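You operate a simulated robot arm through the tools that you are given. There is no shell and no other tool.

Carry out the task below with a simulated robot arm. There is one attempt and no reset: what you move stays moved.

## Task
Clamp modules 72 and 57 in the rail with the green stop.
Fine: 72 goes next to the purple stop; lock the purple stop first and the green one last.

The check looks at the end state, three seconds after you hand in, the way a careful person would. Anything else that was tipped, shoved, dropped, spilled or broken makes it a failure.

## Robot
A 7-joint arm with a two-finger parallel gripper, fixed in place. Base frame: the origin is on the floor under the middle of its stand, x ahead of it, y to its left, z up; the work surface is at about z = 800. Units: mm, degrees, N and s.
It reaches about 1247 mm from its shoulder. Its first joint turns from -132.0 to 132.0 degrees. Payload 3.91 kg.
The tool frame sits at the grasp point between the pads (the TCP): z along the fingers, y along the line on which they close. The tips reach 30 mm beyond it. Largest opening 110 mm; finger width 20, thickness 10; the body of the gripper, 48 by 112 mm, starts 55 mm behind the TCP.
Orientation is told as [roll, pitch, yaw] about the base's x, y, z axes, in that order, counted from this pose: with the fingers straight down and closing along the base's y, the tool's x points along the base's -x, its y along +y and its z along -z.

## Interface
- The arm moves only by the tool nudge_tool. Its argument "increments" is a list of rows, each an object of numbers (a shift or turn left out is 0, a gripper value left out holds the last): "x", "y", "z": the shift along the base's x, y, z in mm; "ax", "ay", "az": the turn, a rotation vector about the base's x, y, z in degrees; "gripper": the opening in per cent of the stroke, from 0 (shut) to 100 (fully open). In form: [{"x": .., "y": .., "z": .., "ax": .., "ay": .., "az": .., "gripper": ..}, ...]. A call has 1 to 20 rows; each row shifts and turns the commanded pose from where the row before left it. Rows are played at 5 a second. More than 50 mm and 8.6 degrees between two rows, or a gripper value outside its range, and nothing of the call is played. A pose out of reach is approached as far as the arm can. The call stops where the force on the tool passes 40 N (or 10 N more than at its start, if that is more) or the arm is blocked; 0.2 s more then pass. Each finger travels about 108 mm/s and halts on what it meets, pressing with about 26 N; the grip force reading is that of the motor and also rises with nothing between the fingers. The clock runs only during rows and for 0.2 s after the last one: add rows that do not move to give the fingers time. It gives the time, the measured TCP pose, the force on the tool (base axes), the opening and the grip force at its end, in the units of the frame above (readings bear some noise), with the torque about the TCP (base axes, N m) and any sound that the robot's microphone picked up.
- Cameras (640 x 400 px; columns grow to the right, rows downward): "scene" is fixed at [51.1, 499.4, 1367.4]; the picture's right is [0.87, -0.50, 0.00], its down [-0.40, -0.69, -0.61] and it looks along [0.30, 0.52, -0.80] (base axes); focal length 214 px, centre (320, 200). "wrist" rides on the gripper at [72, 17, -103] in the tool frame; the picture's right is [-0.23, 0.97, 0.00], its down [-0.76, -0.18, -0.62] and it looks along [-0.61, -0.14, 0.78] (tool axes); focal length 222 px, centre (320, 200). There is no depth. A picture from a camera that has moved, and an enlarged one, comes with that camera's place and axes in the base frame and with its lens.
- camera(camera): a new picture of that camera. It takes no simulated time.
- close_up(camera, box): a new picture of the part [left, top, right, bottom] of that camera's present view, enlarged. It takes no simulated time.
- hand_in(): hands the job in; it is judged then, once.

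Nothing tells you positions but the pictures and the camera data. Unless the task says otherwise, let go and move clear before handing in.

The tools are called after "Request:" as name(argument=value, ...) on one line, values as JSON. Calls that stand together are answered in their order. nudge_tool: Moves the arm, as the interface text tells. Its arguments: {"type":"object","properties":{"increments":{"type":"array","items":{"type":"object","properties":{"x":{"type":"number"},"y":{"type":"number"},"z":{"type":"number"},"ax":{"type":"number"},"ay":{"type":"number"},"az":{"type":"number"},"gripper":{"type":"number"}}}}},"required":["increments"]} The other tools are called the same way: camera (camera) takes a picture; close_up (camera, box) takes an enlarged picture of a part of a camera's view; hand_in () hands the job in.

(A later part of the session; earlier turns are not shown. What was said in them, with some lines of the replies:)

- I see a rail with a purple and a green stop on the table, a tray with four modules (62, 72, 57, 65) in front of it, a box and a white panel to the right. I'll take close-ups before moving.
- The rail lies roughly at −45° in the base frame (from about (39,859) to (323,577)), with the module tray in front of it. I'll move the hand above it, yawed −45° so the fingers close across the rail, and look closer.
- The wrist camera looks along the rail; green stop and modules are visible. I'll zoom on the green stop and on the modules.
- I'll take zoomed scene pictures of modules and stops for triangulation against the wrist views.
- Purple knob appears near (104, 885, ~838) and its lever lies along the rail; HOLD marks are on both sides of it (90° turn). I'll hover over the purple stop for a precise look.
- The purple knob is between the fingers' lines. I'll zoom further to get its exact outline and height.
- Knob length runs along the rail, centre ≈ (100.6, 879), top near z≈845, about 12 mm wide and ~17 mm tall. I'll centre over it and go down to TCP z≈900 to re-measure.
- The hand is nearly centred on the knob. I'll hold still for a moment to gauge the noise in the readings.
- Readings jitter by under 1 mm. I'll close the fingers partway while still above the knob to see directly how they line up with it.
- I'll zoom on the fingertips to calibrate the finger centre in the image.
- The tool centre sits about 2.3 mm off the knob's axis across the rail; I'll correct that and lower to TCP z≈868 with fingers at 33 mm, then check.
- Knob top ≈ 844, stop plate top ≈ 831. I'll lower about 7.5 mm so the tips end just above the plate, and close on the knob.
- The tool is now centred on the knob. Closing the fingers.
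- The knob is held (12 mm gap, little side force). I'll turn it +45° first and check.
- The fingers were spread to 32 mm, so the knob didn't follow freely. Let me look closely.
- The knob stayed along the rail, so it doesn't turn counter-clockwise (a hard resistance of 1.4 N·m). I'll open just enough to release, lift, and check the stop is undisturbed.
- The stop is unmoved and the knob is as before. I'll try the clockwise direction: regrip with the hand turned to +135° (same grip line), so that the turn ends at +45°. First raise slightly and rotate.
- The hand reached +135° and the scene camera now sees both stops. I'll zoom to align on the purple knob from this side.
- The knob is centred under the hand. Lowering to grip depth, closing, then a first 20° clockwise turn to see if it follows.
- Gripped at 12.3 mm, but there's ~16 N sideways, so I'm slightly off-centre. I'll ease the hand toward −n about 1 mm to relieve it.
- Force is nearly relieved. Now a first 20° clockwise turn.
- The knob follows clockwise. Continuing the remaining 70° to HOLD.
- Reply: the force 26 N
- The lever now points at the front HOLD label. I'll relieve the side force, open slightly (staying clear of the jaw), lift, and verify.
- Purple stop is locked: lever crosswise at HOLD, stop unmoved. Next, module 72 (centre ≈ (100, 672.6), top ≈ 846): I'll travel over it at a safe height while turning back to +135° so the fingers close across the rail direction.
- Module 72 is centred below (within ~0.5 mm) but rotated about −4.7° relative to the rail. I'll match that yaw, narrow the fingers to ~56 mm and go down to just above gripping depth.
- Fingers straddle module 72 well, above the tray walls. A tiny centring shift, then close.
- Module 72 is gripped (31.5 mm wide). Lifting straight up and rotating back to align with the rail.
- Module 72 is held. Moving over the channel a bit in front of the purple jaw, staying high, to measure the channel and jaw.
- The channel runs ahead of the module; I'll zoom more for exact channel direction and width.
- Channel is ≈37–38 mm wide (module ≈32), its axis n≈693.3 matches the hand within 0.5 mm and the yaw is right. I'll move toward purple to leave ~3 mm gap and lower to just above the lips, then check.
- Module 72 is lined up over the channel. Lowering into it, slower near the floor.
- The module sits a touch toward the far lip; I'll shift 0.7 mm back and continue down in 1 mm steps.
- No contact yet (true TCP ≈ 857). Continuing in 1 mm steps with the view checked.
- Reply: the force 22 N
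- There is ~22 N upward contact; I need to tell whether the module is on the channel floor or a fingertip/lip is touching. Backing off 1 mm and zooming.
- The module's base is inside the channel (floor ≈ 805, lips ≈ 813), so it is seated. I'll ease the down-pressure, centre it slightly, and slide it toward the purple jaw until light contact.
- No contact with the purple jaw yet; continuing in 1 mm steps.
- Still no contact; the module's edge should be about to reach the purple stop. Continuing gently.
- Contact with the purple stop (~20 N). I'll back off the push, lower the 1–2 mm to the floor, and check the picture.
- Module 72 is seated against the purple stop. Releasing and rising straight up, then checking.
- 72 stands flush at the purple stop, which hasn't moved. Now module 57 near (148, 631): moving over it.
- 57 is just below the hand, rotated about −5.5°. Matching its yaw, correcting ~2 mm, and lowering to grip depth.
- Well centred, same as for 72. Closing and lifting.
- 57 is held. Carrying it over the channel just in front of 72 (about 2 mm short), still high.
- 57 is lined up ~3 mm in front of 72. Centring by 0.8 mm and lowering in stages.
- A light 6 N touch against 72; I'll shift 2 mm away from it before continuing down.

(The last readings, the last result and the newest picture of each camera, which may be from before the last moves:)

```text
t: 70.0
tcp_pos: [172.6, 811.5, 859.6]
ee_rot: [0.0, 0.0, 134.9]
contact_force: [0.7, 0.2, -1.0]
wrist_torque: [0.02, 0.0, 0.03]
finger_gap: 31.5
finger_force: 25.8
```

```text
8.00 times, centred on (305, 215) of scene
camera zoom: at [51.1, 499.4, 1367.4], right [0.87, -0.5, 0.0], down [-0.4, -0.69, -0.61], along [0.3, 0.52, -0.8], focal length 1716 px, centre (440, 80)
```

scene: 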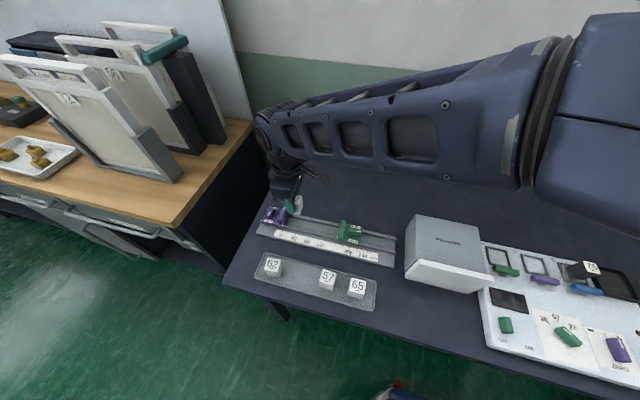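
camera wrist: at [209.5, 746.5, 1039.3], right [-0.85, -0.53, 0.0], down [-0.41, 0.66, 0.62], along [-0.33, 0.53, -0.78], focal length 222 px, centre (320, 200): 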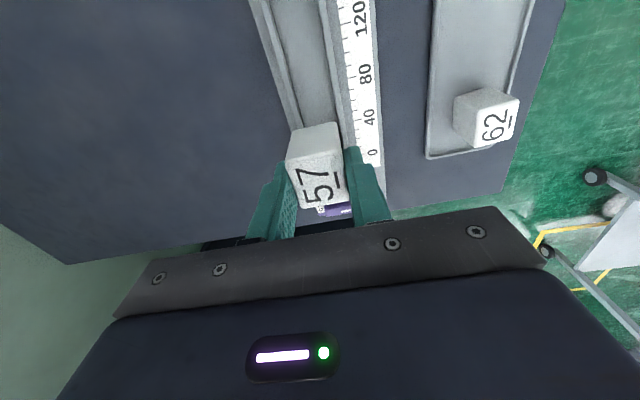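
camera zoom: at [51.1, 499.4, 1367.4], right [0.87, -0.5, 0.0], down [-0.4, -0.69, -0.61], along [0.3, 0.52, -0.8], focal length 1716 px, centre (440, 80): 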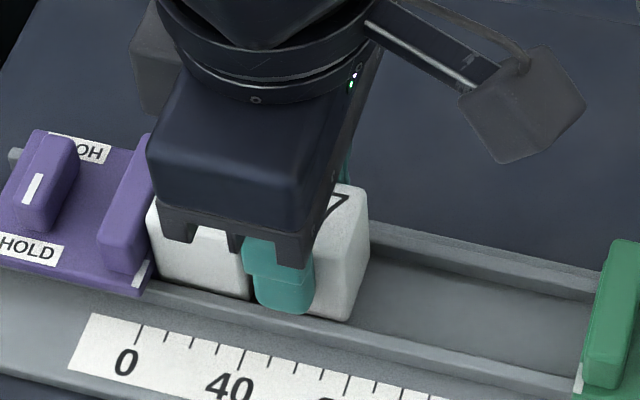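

57 is descending inside the channel with no contact. Stepping down 1 mm at a time.

Request:
nudge_tool(increments=[{"z": -1}, {"z": -1}, {"z": -1}, {}])

Request:
nudge_tool(increments=[{"z": -1}, {}])

Request:
nudge_tool(increments=[{"z": -1}, {}])

```text
t: 71.0
tcp_pos: [173.0, 810.6, 856.7]
ee_rot: [-0.1, 0.1, 134.9]
contact_force: [0.0, 0.3, 0.2]
wrist_torque: [0.01, -0.01, -0.02]
finger_gap: 31.4
finger_force: 26.0
```

```text
t: 71.6
tcp_pos: [172.4, 810.4, 856.3]
ee_rot: [0.0, 0.0, 135.0]
contact_force: [0.7, 0.6, -0.5]
wrist_torque: [-0.02, 0.0, 0.02]
finger_gap: 31.6
finger_force: 26.3
```

```text
t: 72.2
tcp_pos: [171.6, 811.0, 856.1]
ee_rot: [0.0, -0.1, 135.1]
contact_force: [0.1, -0.9, 7.6]
wrist_torque: [-0.1, -0.05, 0.01]
finger_gap: 31.3
finger_force: 26.2
```

57 touches the channel floor. Releasing and rising.

Request:
nudge_tool(increments=[{"gripper": 36}, {"gripper": 44}, {}, {"z": 6}, {"z": 12}, {"z": 20}, {"z": 30}, {}])

Request:
camera(camera="wrist")

Request:
close_up(camera="wrist", box=[240, 50, 400, 170])

Request:
close_up(camera="scene", box=[255, 190, 375, 260])

```text
t: 74.0
tcp_pos: [173.0, 812.4, 923.8]
ee_rot: [0.0, 0.0, 135.1]
contact_force: [1.0, -0.2, -0.1]
wrist_torque: [-0.02, 0.01, -0.01]
finger_gap: 48.2
finger_force: 0.0
```

```text
taken
camera wrist: at [210.7, 747.2, 1027.3], right [-0.85, -0.53, 0.0], down [-0.41, 0.66, 0.62], along [-0.33, 0.53, -0.78], focal length 222 px, centre (320, 200)
```

wrist: 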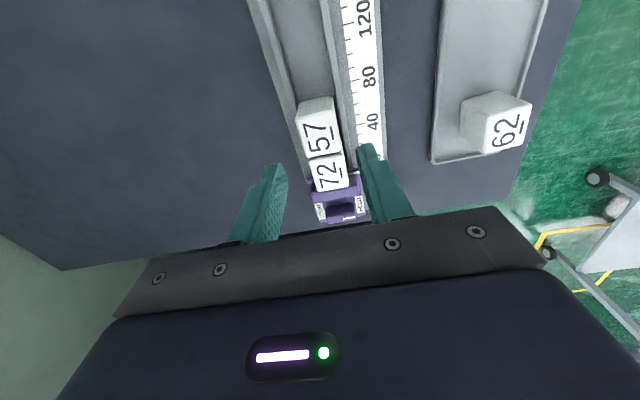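

```text
3.33 times, centred on (320, 110) of wrist
camera zoom: at [210.7, 747.2, 1027.3], right [-0.85, -0.53, 0.0], down [-0.41, 0.66, 0.62], along [-0.33, 0.53, -0.78], focal length 740 px, centre (320, 500)
```

zoom: 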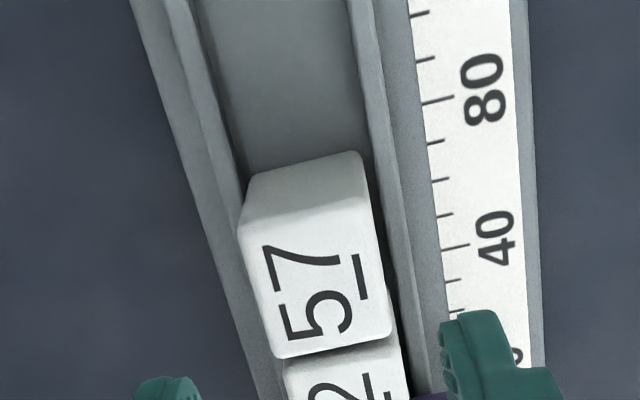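

```text
5.33 times, centred on (315, 225) of scene
camera zoom: at [51.1, 499.4, 1367.4], right [0.87, -0.5, 0.0], down [-0.4, -0.69, -0.61], along [0.3, 0.52, -0.8], focal length 1144 px, centre (347, 67)
```

zoom: 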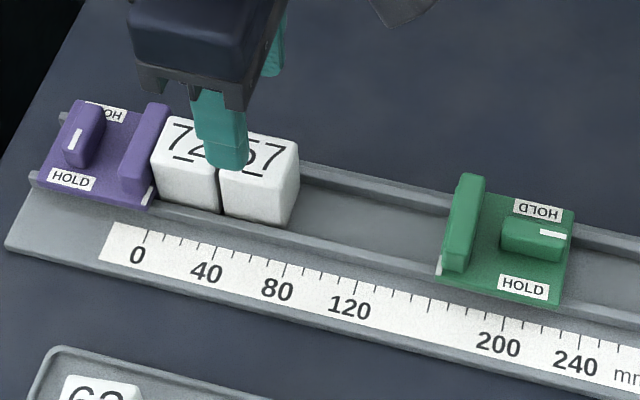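

Both modules stand in the channel: 72 at the purple stop, 57 next to it. Now I go over the green stop's knob (≈(279, 702)).

Request:
nudge_tool(increments=[{"x": 13.3, "y": -13.4, "z": 5}, {"x": 13.3, "y": -13.4, "z": 3}, {"x": 13.3, "y": -13.4}, {"x": 13.3, "y": -13.4}, {"x": 13.3, "y": -13.4}, {"x": 13.3, "y": -13.4}, {"x": 13.3, "y": -13.4}, {"x": 13.3, "y": -13.4, "gripper": 33}, {}, {}])

Request:
camera(camera="wrist")

Request:
close_up(camera="wrist", box=[240, 50, 400, 170])

Request:
camera(camera="scene")

```text
t: 76.2
tcp_pos: [278.0, 702.5, 929.8]
ee_rot: [0.0, 0.0, 134.9]
contact_force: [0.7, -0.7, -0.5]
wrist_torque: [0.04, -0.02, 0.0]
finger_gap: 36.1
finger_force: 0.1
```

```text
taken
camera wrist: at [316.4, 637.8, 1034.7], right [-0.85, -0.53, 0.0], down [-0.41, 0.66, 0.62], along [-0.33, 0.53, -0.78], focal length 222 px, centre (320, 200)
```

wrist: 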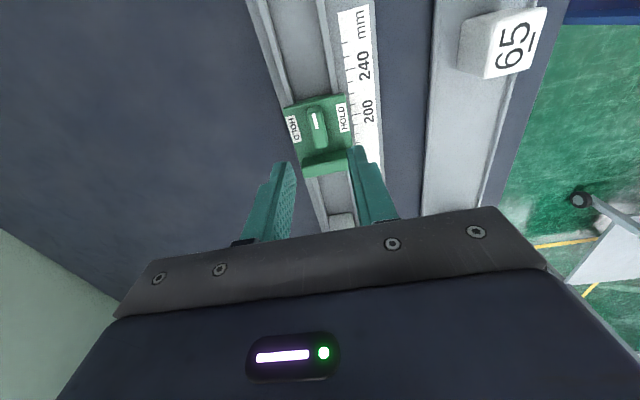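

```text
3.33 times, centred on (320, 110) of wrist
camera zoom: at [316.4, 637.8, 1034.7], right [-0.85, -0.53, 0.0], down [-0.41, 0.66, 0.62], along [-0.33, 0.53, -0.78], focal length 740 px, centre (320, 500)
```

zoom: 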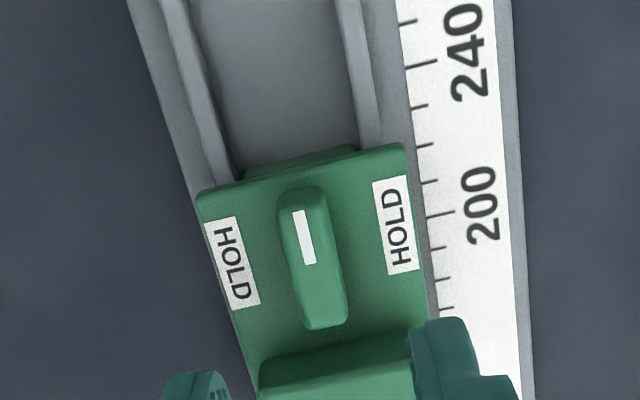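

```text
taken
```

scene: 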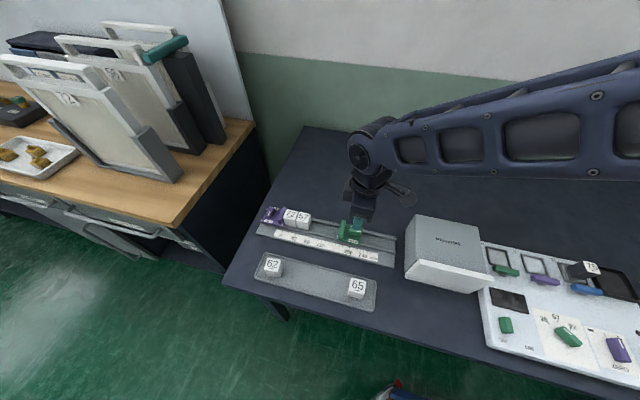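

Green knob measured: I'm ~1.6 mm short along the rail. Correcting, lowering to the same grip depth as on the purple one, and closing.

Request:
nudge_tool(increments=[{"x": 1.1, "y": -1.1, "z": -16}, {"z": -16}, {"z": -16}, {"z": -10}, {"z": -6}, {"z": -3}, {}, {}])

Request:
close_up(camera="wrist", box=[240, 100, 400, 220])

```text
t: 78.0
tcp_pos: [279.6, 702.8, 864.0]
ee_rot: [0.0, -0.1, 135.0]
contact_force: [-0.7, 0.5, 0.6]
wrist_torque: [0.01, 0.03, -0.02]
finger_gap: 36.4
finger_force: 0.0
```

```text
3.33 times, centred on (320, 160) of wrist
camera zoom: at [317.8, 638.1, 968.3], right [-0.85, -0.53, 0.0], down [-0.41, 0.66, 0.62], along [-0.33, 0.53, -0.78], focal length 740 px, centre (320, 333)
```

zoom: 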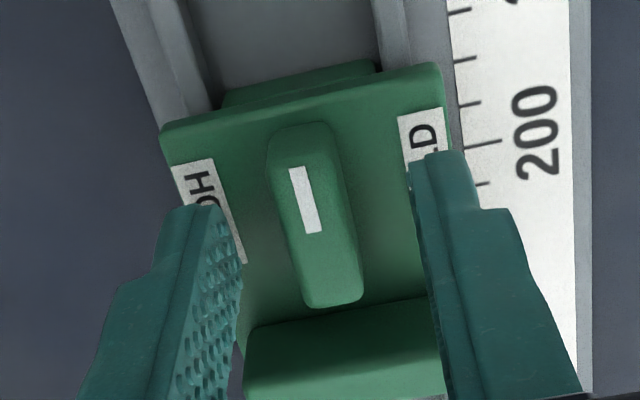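

Aligned like the purple one was. Closing on the green knob.

Request:
nudge_tool(increments=[{"gripper": 0}, {}, {}, {}])

Request:
close_up(camera="wrist", box=[240, 100, 400, 220])

```text
t: 79.0
tcp_pos: [279.8, 701.9, 864.1]
ee_rot: [-0.1, -0.1, 134.9]
contact_force: [5.1, 5.3, -2.0]
wrist_torque: [0.21, -0.05, 0.01]
finger_gap: 12.6
finger_force: 45.5
```

```text
3.33 times, centred on (320, 160) of wrist
camera zoom: at [318.1, 638.2, 968.3], right [-0.85, -0.53, 0.0], down [-0.41, 0.66, 0.62], along [-0.33, 0.53, -0.78], focal length 740 px, centre (320, 333)
```

zoom: 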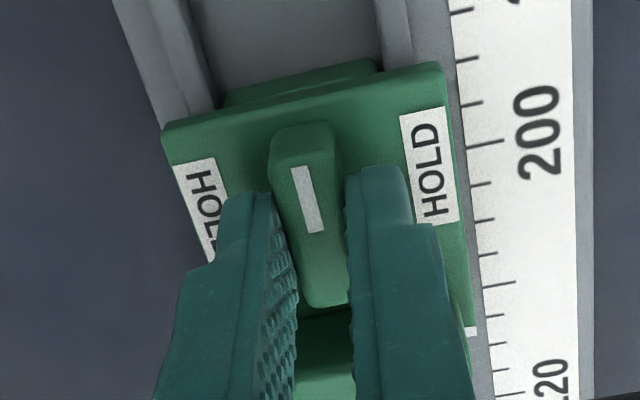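

Gripped at 12.6 mm with little side force. Sliding the green stop along the rail toward the modules; first a short test.

Request:
nudge_tool(increments=[{"x": 0.25, "y": 0.25}, {"x": -1.4, "y": 1.4}, {"x": -2.1, "y": 2.1}, {"x": -2.8, "y": 2.8}, {}, {}])

Request:
close_up(camera="wrist", box=[240, 100, 400, 220])

```text
t: 80.4
tcp_pos: [275.4, 708.6, 864.3]
ee_rot: [0.0, 0.1, 135.0]
contact_force: [6.4, 4.5, -8.4]
wrist_torque: [0.1, -0.14, -0.02]
finger_gap: 12.3
finger_force: 44.9
```

```text
3.33 times, centred on (320, 160) of wrist
camera zoom: at [312.3, 644.2, 968.3], right [-0.85, -0.53, 0.0], down [-0.41, 0.66, 0.62], along [-0.33, 0.53, -0.78], focal length 740 px, centre (320, 333)
```

zoom: 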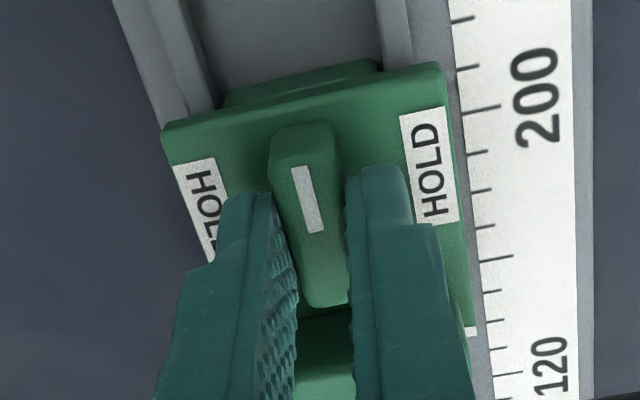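

The stop slides freely with the hand. Continuing ~70 mm toward the modules.

Request:
nudge_tool(increments=[{"x": -2.83, "y": 2.83}, {"x": -2.83, "y": 2.83}, {"x": -2.83, "y": 2.83}, {"x": -2.83, "y": 2.83}, {"x": -2.83, "y": 2.83}, {"x": -2.83, "y": 2.83}, {"x": -2.83, "y": 2.83}, {"x": -2.83, "y": 2.83}, {"x": -2.83, "y": 2.83}, {"x": -2.83, "y": 2.83}, {"x": -2.83, "y": 2.83}, {"x": -2.83, "y": 2.83}, {"x": -2.83, "y": 2.83}, {"x": -2.83, "y": 2.83}, {"x": -2.83, "y": 2.83}, {"x": -2.83, "y": 2.83}, {"x": -2.83, "y": 2.83}, {}, {}])

Request:
camera(camera="wrist")

Request:
close_up(camera="scene", box=[255, 180, 375, 260])

```text
t: 84.4
tcp_pos: [226.3, 756.0, 863.5]
ee_rot: [0.0, 0.0, 135.1]
contact_force: [6.9, 5.2, 10.8]
wrist_torque: [0.05, -0.26, 0.01]
finger_gap: 12.3
finger_force: 45.5
```

```text
taken
camera wrist: at [265.4, 691.0, 968.2], right [-0.85, -0.53, 0.0], down [-0.41, 0.66, 0.62], along [-0.33, 0.53, -0.78], focal length 222 px, centre (320, 200)
```

wrist: 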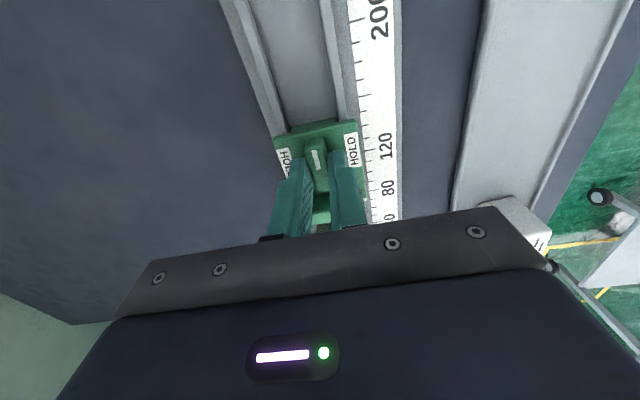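

```text
5.00 times, centred on (315, 220) of scene
camera zoom: at [51.1, 499.4, 1367.4], right [0.87, -0.5, 0.0], down [-0.4, -0.69, -0.61], along [0.3, 0.52, -0.8], focal length 1072 px, centre (345, 100)
```

zoom: 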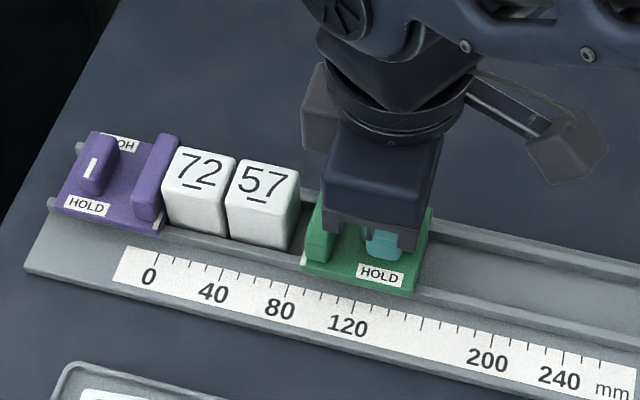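

The green stop is nearing module 57. Zooming, then proceeding in small steps while watching the force.

Request:
nudge_tool(increments=[{"x": -1.06, "y": 1.06}, {"x": -1.06, "y": 1.06}, {"x": -1.06, "y": 1.06}, {"x": -1.06, "y": 1.06}, {}, {}])

Request:
close_up(camera="scene", box=[280, 200, 340, 245])

```text
t: 85.8
tcp_pos: [222.3, 760.1, 864.3]
ee_rot: [0.1, 0.0, 135.0]
contact_force: [6.1, 5.0, 6.2]
wrist_torque: [0.1, -0.23, 0.03]
finger_gap: 12.6
finger_force: 44.8
```

```text
8.89 times, centred on (310, 222) of scene
camera zoom: at [51.1, 499.4, 1367.4], right [0.87, -0.5, 0.0], down [-0.4, -0.69, -0.61], along [0.3, 0.52, -0.8], focal length 1906 px, centre (409, 0)
```

zoom: 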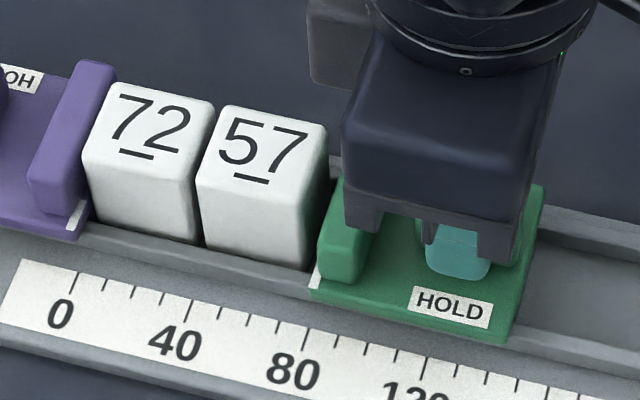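

Almost touching 57. Continuing in 1 mm steps.

Request:
nudge_tool(increments=[{"x": -0.71, "y": 0.71}, {"x": -0.71, "y": 0.71}, {"x": -0.71, "y": 0.71}, {}, {}])

Request:
nudge_tool(increments=[{"x": -0.71, "y": 0.71}, {"x": -0.71, "y": 0.71}, {}, {}])

Request:
close_up(camera="scene", box=[280, 200, 340, 245])

```text
t: 87.0
tcp_pos: [219.5, 763.0, 863.1]
ee_rot: [0.0, 0.0, 135.1]
contact_force: [6.9, 6.4, -1.3]
wrist_torque: [0.2, -0.1, -0.01]
finger_gap: 12.3
finger_force: 45.5
```

```text
t: 88.0
tcp_pos: [219.3, 764.1, 862.9]
ee_rot: [0.0, -0.1, 135.0]
contact_force: [11.9, 11.6, 3.7]
wrist_torque: [0.02, -0.49, 0.03]
finger_gap: 12.4
finger_force: 44.9
```

```text
8.89 times, centred on (310, 222) of scene
camera zoom: at [51.1, 499.4, 1367.4], right [0.87, -0.5, 0.0], down [-0.4, -0.69, -0.61], along [0.3, 0.52, -0.8], focal length 1906 px, centre (409, 0)
```

zoom: 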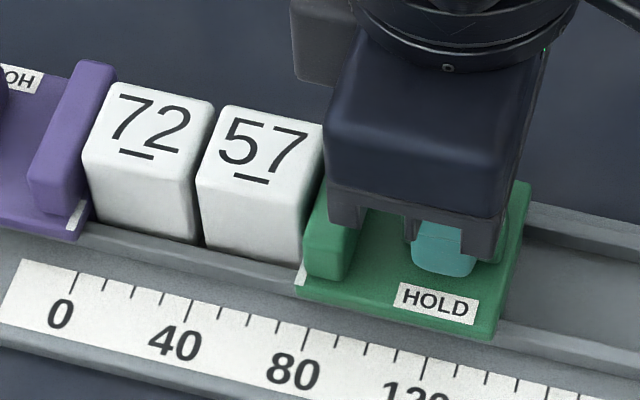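

Sideways force is creeping up; I'll relieve it by 0.5 mm across the rail and keep advancing.

Request:
nudge_tool(increments=[{"x": 0.35, "y": 0.35}, {"x": -0.71, "y": 0.71}, {}, {}])

Request:
nudge_tool(increments=[{"x": -0.71, "y": 0.71}, {"x": -0.71, "y": 0.71}, {}, {}])

Request:
close_up(camera="scene", box=[280, 200, 340, 245])

Request:
camera(camera="wrist")

```text
t: 89.0
tcp_pos: [217.2, 764.6, 863.5]
ee_rot: [0.1, 0.0, 134.9]
contact_force: [4.8, 6.1, 5.6]
wrist_torque: [0.28, -0.05, 0.02]
finger_gap: 12.6
finger_force: 45.7
```

```text
t: 90.0
tcp_pos: [217.3, 765.2, 863.8]
ee_rot: [0.1, 0.2, 135.0]
contact_force: [4.7, -11.5, 1.2]
wrist_torque: [-0.56, -0.4, 0.01]
finger_gap: 12.5
finger_force: 45.4
```

```text
8.89 times, centred on (310, 222) of scene
camera zoom: at [51.1, 499.4, 1367.4], right [0.87, -0.5, 0.0], down [-0.4, -0.69, -0.61], along [0.3, 0.52, -0.8], focal length 1906 px, centre (409, 0)
```

zoom: 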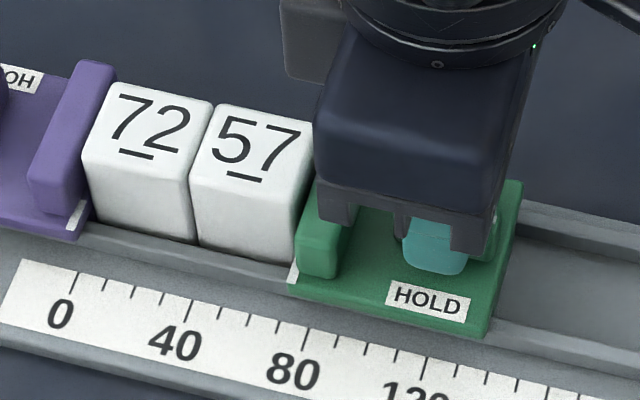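

```text
taken
camera wrist: at [255.5, 701.2, 968.3], right [-0.85, -0.53, 0.0], down [-0.41, 0.67, 0.62], along [-0.33, 0.53, -0.78], focal length 222 px, centre (320, 200)
```

wrist: 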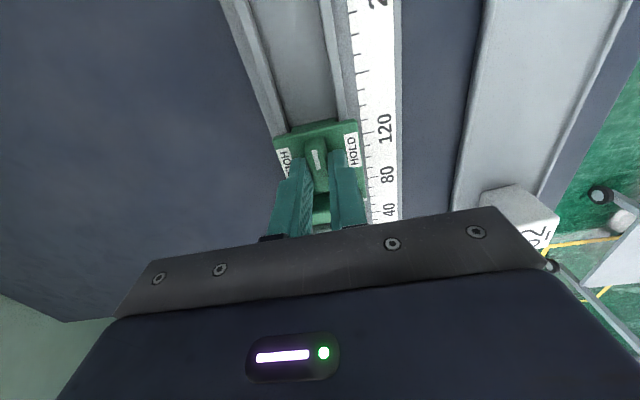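

57 is now pushed up to 72 with ~11 N. One or two more small steps to confirm solid contact.

Request:
nudge_tool(increments=[{"x": -0.5, "y": 0.5}, {}, {}])

Request:
nudge_tool(increments=[{"x": -0.5, "y": 0.5}, {}, {}])

Request:
close_up(camera="scene", box=[280, 202, 320, 232])

```text
t: 90.8
tcp_pos: [217.6, 766.8, 864.2]
ee_rot: [0.1, 0.1, 135.1]
contact_force: [2.9, -24.6, -3.6]
wrist_torque: [-0.82, -0.35, 0.01]
finger_gap: 12.5
finger_force: 44.9
```

```text
t: 91.6
tcp_pos: [216.6, 766.2, 863.4]
ee_rot: [0.0, 0.1, 135.1]
contact_force: [3.0, -37.3, 0.5]
wrist_torque: [-1.28, -0.51, 0.0]
finger_gap: 12.2
finger_force: 44.8
```

```text
13.33 times, centred on (300, 217) of scene
camera zoom: at [51.1, 499.4, 1367.4], right [0.87, -0.5, 0.0], down [-0.4, -0.69, -0.61], along [0.3, 0.52, -0.8], focal length 2860 px, centre (587, -27)
```

zoom: 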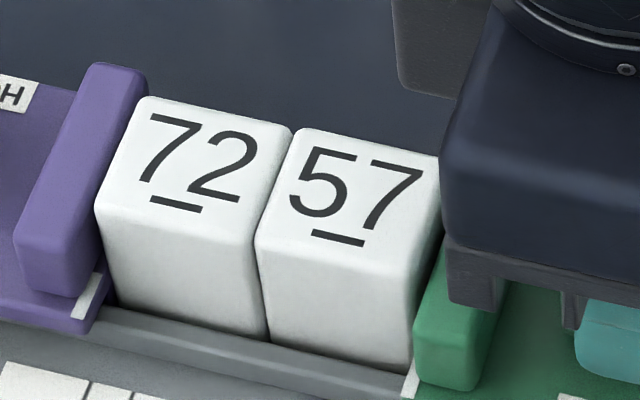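

Everything is flush: purple – 72 – 57 – green. I'll trim the preload (about 28 N along, 24 N across) down before turning.

Request:
nudge_tool(increments=[{"x": -0.1, "y": -0.7}, {}, {}])

```text
t: 92.4
tcp_pos: [217.1, 765.3, 864.2]
ee_rot: [0.0, -0.1, 135.0]
contact_force: [6.5, -29.8, -2.6]
wrist_torque: [-0.67, -0.16, -0.01]
finger_gap: 12.3
finger_force: 45.3
```

Request:
nudge_tool(increments=[{"x": -0.2, "y": -0.9}, {}, {}])

```text
t: 93.2
tcp_pos: [216.8, 765.5, 863.7]
ee_rot: [0.0, 0.0, 135.0]
contact_force: [8.9, -7.3, -12.1]
wrist_torque: [0.21, 0.19, -0.01]
finger_gap: 12.5
finger_force: 45.1
```

Preload is now ≈11 N along the rail, almost none across. First 15° clockwise on the green knob.

Request:
nudge_tool(increments=[{"az": -5}, {"az": -5}, {"az": -5}, {}])

Request:
close_up(camera="wrist", box=[240, 100, 400, 220])

Request:
close_up(camera="scene", box=[280, 200, 350, 245])

```text
t: 94.2
tcp_pos: [216.6, 765.5, 864.6]
ee_rot: [0.1, 0.0, 119.9]
contact_force: [17.3, 3.7, -5.1]
wrist_torque: [-0.04, -0.44, 0.0]
finger_gap: 12.5
finger_force: 45.6
```

```text
3.33 times, centred on (320, 160) of wrist
camera zoom: at [237.4, 693.2, 968.2], right [-0.96, -0.29, 0.0], down [-0.23, 0.75, 0.62], along [-0.18, 0.6, -0.78], focal length 740 px, centre (320, 333)
```

zoom: 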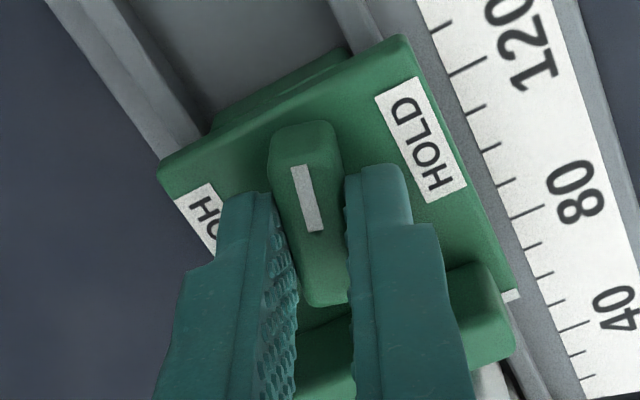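

```text
8.89 times, centred on (315, 222) of scene
camera zoom: at [51.1, 499.4, 1367.4], right [0.87, -0.5, 0.0], down [-0.4, -0.69, -0.61], along [0.3, 0.52, -0.8], focal length 1906 px, centre (364, 0)
```

zoom: 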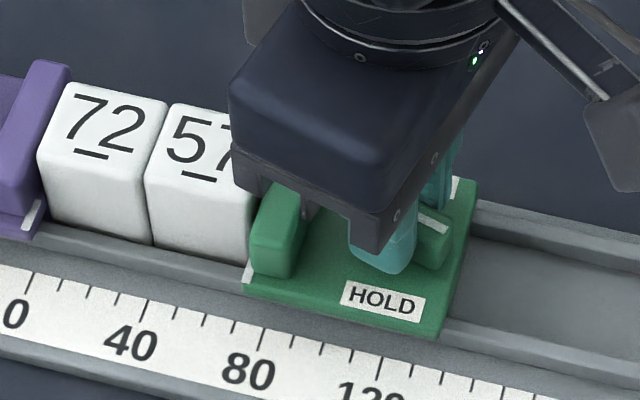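

The green knob also follows clockwise. Continuing in 15° stages while keeping a positive push toward the modules.

Request:
nudge_tool(increments=[{"x": 0.3, "y": 0.3}, {"az": -5}, {"az": -5}, {"az": -5}, {}])

Request:
nudge_tool(increments=[{"az": -5}, {"az": -5}, {"az": -5}, {}])

```text
t: 95.4
tcp_pos: [217.0, 766.2, 863.6]
ee_rot: [0.1, 0.0, 104.9]
contact_force: [20.3, -3.7, 6.5]
wrist_torque: [-0.3, -0.57, 0.03]
finger_gap: 12.5
finger_force: 45.0
```

```text
t: 96.4
tcp_pos: [217.0, 766.2, 864.0]
ee_rot: [0.0, -0.1, 89.9]
contact_force: [22.9, -3.9, 14.1]
wrist_torque: [0.01, -0.57, -0.01]
finger_gap: 12.4
finger_force: 44.9
```

Push along the rail is still positive (~19 N). Two more 15° stages.

Request:
nudge_tool(increments=[{"az": -5}, {"az": -5}, {"az": -5}, {}])

Request:
nudge_tool(increments=[{"az": -5}, {"az": -5}, {"az": -5}, {}])

Request:
close_up(camera="scene", box=[280, 200, 350, 245])

```text
t: 97.4
tcp_pos: [217.0, 766.6, 863.5]
ee_rot: [0.0, -0.1, 74.9]
contact_force: [28.3, 7.1, 10.3]
wrist_torque: [0.36, -0.75, -0.03]
finger_gap: 12.9
finger_force: 45.0
```

```text
t: 98.4
tcp_pos: [216.2, 766.2, 864.3]
ee_rot: [0.0, 0.0, 59.9]
contact_force: [27.0, 9.0, 7.0]
wrist_torque: [0.31, -0.72, -0.02]
finger_gap: 12.4
finger_force: 45.1
```

```text
8.89 times, centred on (315, 222) of scene
camera zoom: at [51.1, 499.4, 1367.4], right [0.87, -0.5, 0.0], down [-0.4, -0.69, -0.61], along [0.3, 0.52, -0.8], focal length 1906 px, centre (364, 0)
```

zoom: 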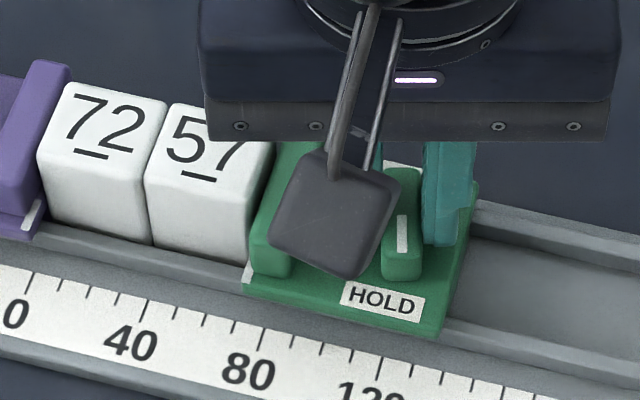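

Only 15° left; relieving the cross force a little and finishing the turn.

Request:
nudge_tool(increments=[{"x": 0.3, "y": 0.5}, {"az": -5}, {"az": -5}, {"az": -5}, {}, {}])

Request:
close_up(camera="wrist", box=[240, 80, 400, 220])

Request:
close_up(camera="scene", box=[280, 200, 350, 245])

```text
t: 99.8
tcp_pos: [216.8, 765.6, 863.5]
ee_rot: [-0.1, 0.0, 44.9]
contact_force: [31.1, 0.3, 14.3]
wrist_torque: [-0.04, -0.75, 0.08]
finger_gap: 12.5
finger_force: 44.4
```

```text
2.86 times, centred on (320, 150) of wrist
camera zoom: at [153.2, 725.2, 968.1], right [-0.53, 0.85, 0.0], down [0.66, 0.41, 0.62], along [0.53, 0.33, -0.78], focal length 635 px, centre (320, 343)
```

zoom: 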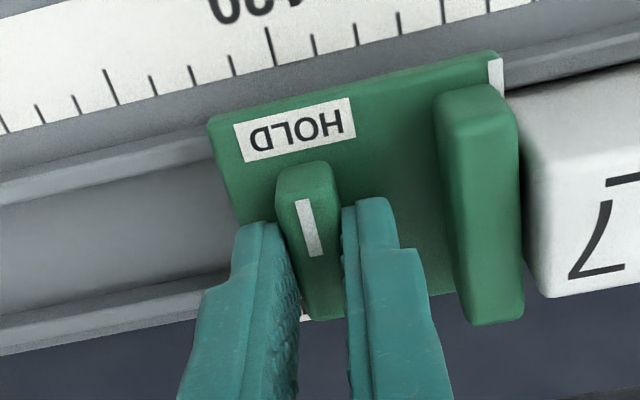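

```text
8.89 times, centred on (315, 222) of scene
camera zoom: at [51.1, 499.4, 1367.4], right [0.87, -0.5, 0.0], down [-0.4, -0.69, -0.61], along [0.3, 0.52, -0.8], focal length 1906 px, centre (364, 0)
```

zoom: 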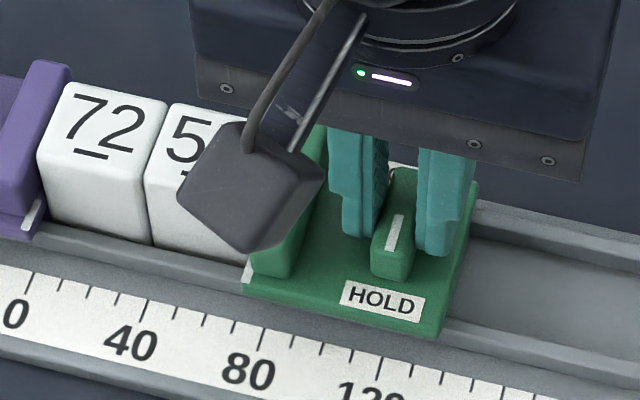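

The green lever is at HOLD. Relieving residual forces, opening slightly, and rising clear.

Request:
nudge_tool(increments=[{"x": 0.8, "y": 0}, {}, {"gripper": 20}, {}, {}])

Request:
nudge_tool(increments=[{"z": 5}, {"z": 10}, {"z": 20}, {"z": 30}, {"z": 30}, {}])

Request:
camera(camera="wrist")

Request:
close_up(camera="scene", box=[255, 190, 355, 250])

```text
t: 101.0
tcp_pos: [216.4, 766.1, 863.6]
ee_rot: [0.0, 0.0, 45.0]
contact_force: [-0.8, 0.2, 0.5]
wrist_torque: [0.04, 0.0, 0.01]
finger_gap: 21.9
finger_force: 0.1
```

```text
t: 102.4
tcp_pos: [217.1, 766.3, 959.5]
ee_rot: [-0.1, 0.0, 45.0]
contact_force: [-0.2, -0.2, 0.5]
wrist_torque: [-0.01, 0.01, -0.02]
finger_gap: 22.0
finger_force: 0.1
```

```text
taken
camera wrist: at [152.9, 726.1, 1063.5], right [-0.53, 0.85, 0.0], down [0.66, 0.41, 0.62], along [0.53, 0.33, -0.78], focal length 222 px, centre (320, 200)
```

wrist: 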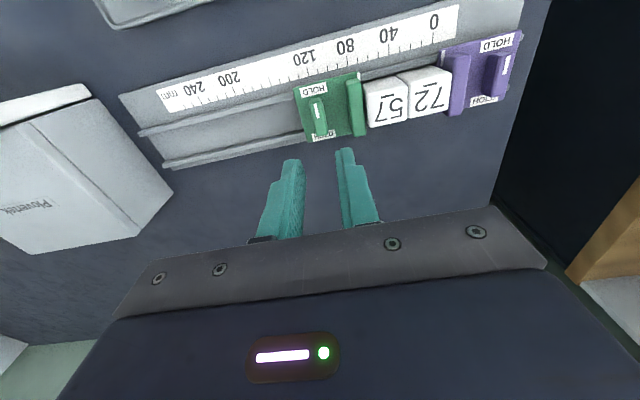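

```text
6.40 times, centred on (305, 220) of scene
camera zoom: at [51.1, 499.4, 1367.4], right [0.87, -0.5, 0.0], down [-0.4, -0.69, -0.61], along [0.3, 0.52, -0.8], focal length 1373 px, centre (416, 72)
```

zoom: 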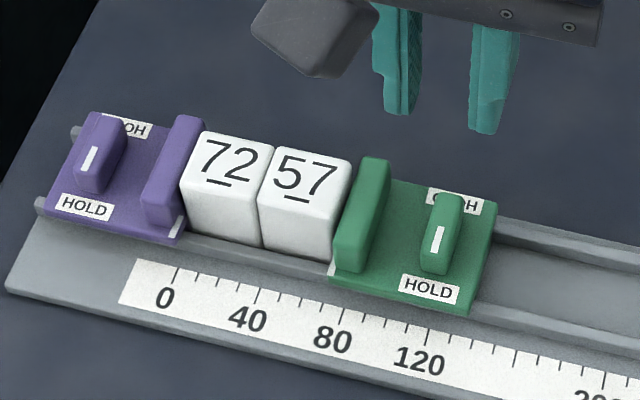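

Both levers are crosswise at HOLD and the modules are clamped. I'll zoom to check for gaps and the lever angles.

Request:
close_up(camera="wrist", box=[280, 20, 530, 160])

Request:
close_up(camera="scene", box=[278, 205, 326, 235])

Request:
close_up(camera="scene", box=[300, 205, 340, 235])

Request:
camera(camera="scene")

```text
2.56 times, centred on (405, 90) of wrist
camera zoom: at [152.9, 726.1, 1063.5], right [-0.53, 0.85, 0.0], down [0.66, 0.41, 0.62], along [0.53, 0.33, -0.78], focal length 569 px, centre (102, 482)
```

zoom: 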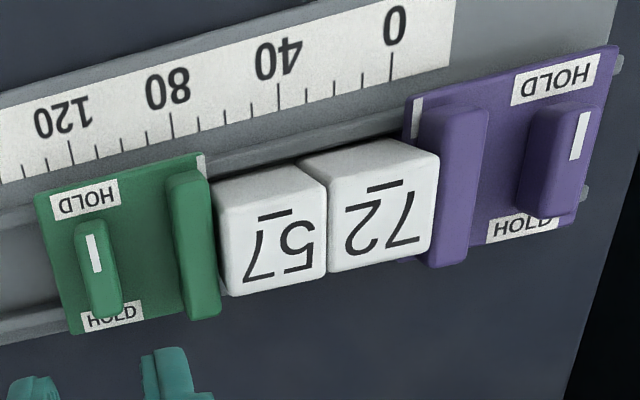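

```text
13.33 times, centred on (302, 220) of scene
camera zoom: at [51.1, 499.4, 1367.4], right [0.87, -0.5, 0.0], down [-0.4, -0.69, -0.61], along [0.3, 0.52, -0.8], focal length 2860 px, centre (560, -67)
```

zoom: 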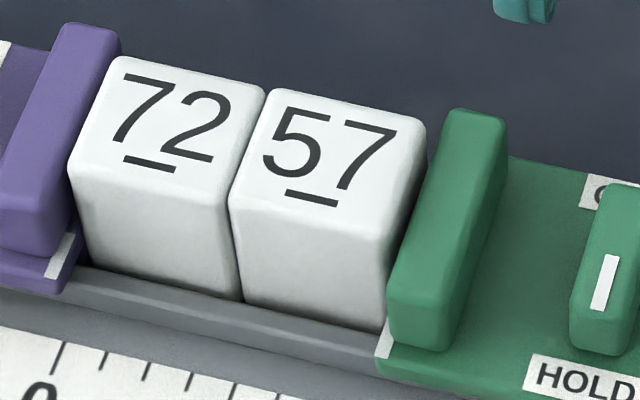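

```text
13.33 times, centred on (320, 220) of scene
camera zoom: at [51.1, 499.4, 1367.4], right [0.87, -0.5, 0.0], down [-0.4, -0.69, -0.61], along [0.3, 0.52, -0.8], focal length 2860 px, centre (320, -67)
```

zoom: 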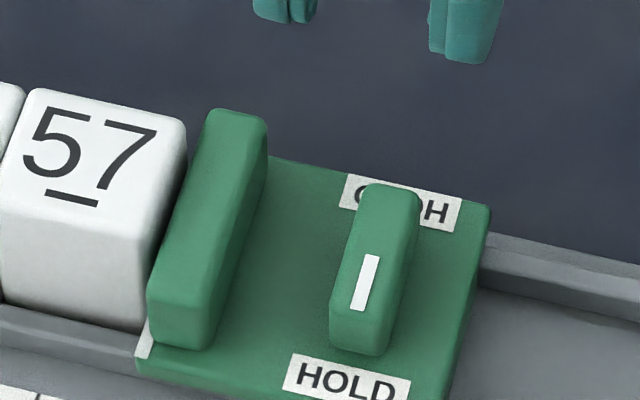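

```text
taken
```

scene: 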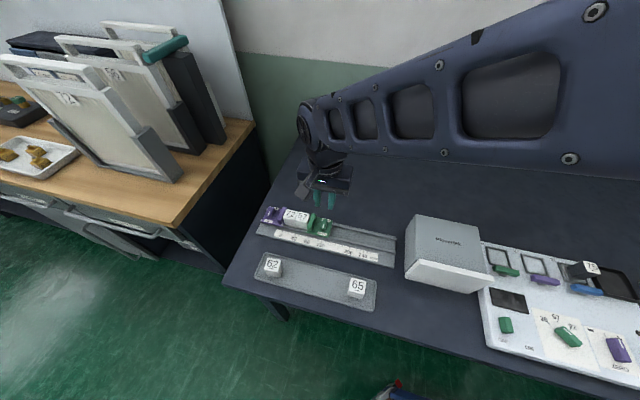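

I'll take one more close look at the 57–green and 72–purple contact from the wrist side.

Request:
close_up(camera="wrist", box=[335, 60, 405, 150])

Request:
close_up(camera="wrist", box=[400, 40, 480, 130])

```text
4.44 times, centred on (370, 105) of wrist
camera zoom: at [152.9, 726.1, 1063.5], right [-0.53, 0.85, 0.0], down [0.66, 0.41, 0.62], along [0.53, 0.33, -0.78], focal length 987 px, centre (98, 622)
```

zoom: 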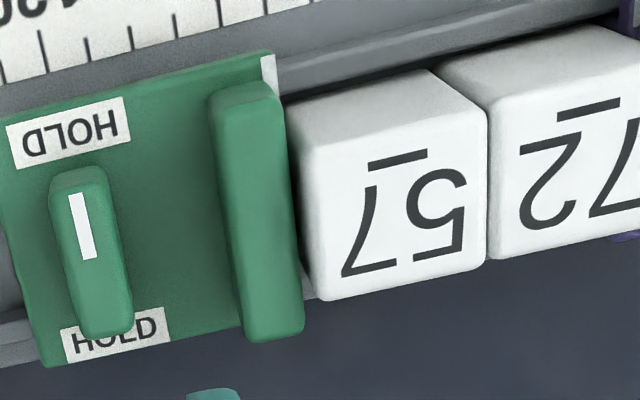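

```text
4.44 times, centred on (440, 85) of wrist
camera zoom: at [152.9, 726.1, 1063.5], right [-0.53, 0.85, 0.0], down [0.66, 0.41, 0.62], along [0.53, 0.33, -0.78], focal length 987 px, centre (-213, 711)
```

zoom: 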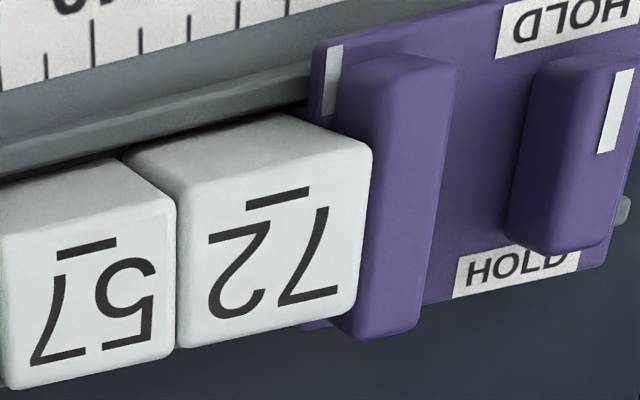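

Everything is flush: purple (locked) – 72 – 57 – green (locked), and nothing else has been disturbed. I'll retreat further upward before handing in.

Request:
nudge_tool(increments=[{"z": 25}, {"z": 25}, {"z": 25}, {"z": 25}, {}, {}, {}, {}])

Request:
close_up(camera="scene", box=[240, 190, 410, 320])

```text
t: 104.2
tcp_pos: [216.3, 767.0, 1057.6]
ee_rot: [0.0, -0.1, 45.0]
contact_force: [0.2, 0.0, -0.9]
wrist_torque: [-0.01, 0.0, -0.03]
finger_gap: 21.9
finger_force: 0.1
```

```text
3.08 times, centred on (325, 255) of scene
camera zoom: at [51.1, 499.4, 1367.4], right [0.87, -0.5, 0.0], down [-0.4, -0.69, -0.61], along [0.3, 0.52, -0.8], focal length 660 px, centre (305, 31)
```

zoom: 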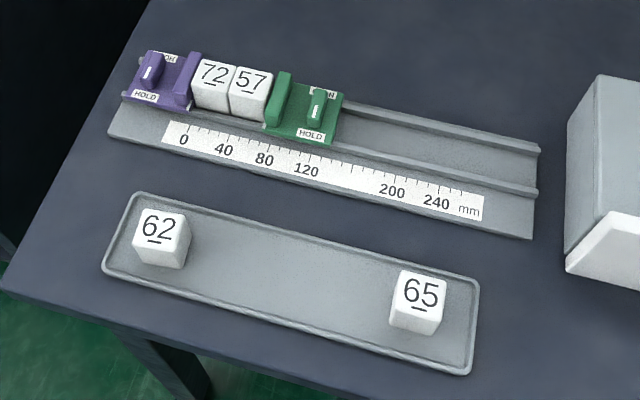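

The rail shows purple (at HOLD), 72, 57 and green (at HOLD) clamped tightly. 62 and 65 are still in the tray, and the arm is clear, so I'm handing in.

Request:
hand_in()

```text
The job is handed in.
```

Modules 72 and 57 are clamped in the rail, with 72 against the purple stop and 57 between it and the green stop. I locked the purple stop first. Then I placed the modules, slid the green stop up against 57, and locked it last.

- **Clamp:** in the last pictures both levers sit crosswise at their HOLD marks, and I could see no gaps between the stops and modules.
- **Purple lever:** it only turns clockwise. My first try the other way met a hard stop and pushed the fingers open. The stop and lever stayed where they were, and I regripped and turned it clockwise.
- **Other items:** modules 62 and 65 are still in the tray, and the gripper was raised well clear before I handed in.

The hand-in was accepted, but I haven't seen the check's result.
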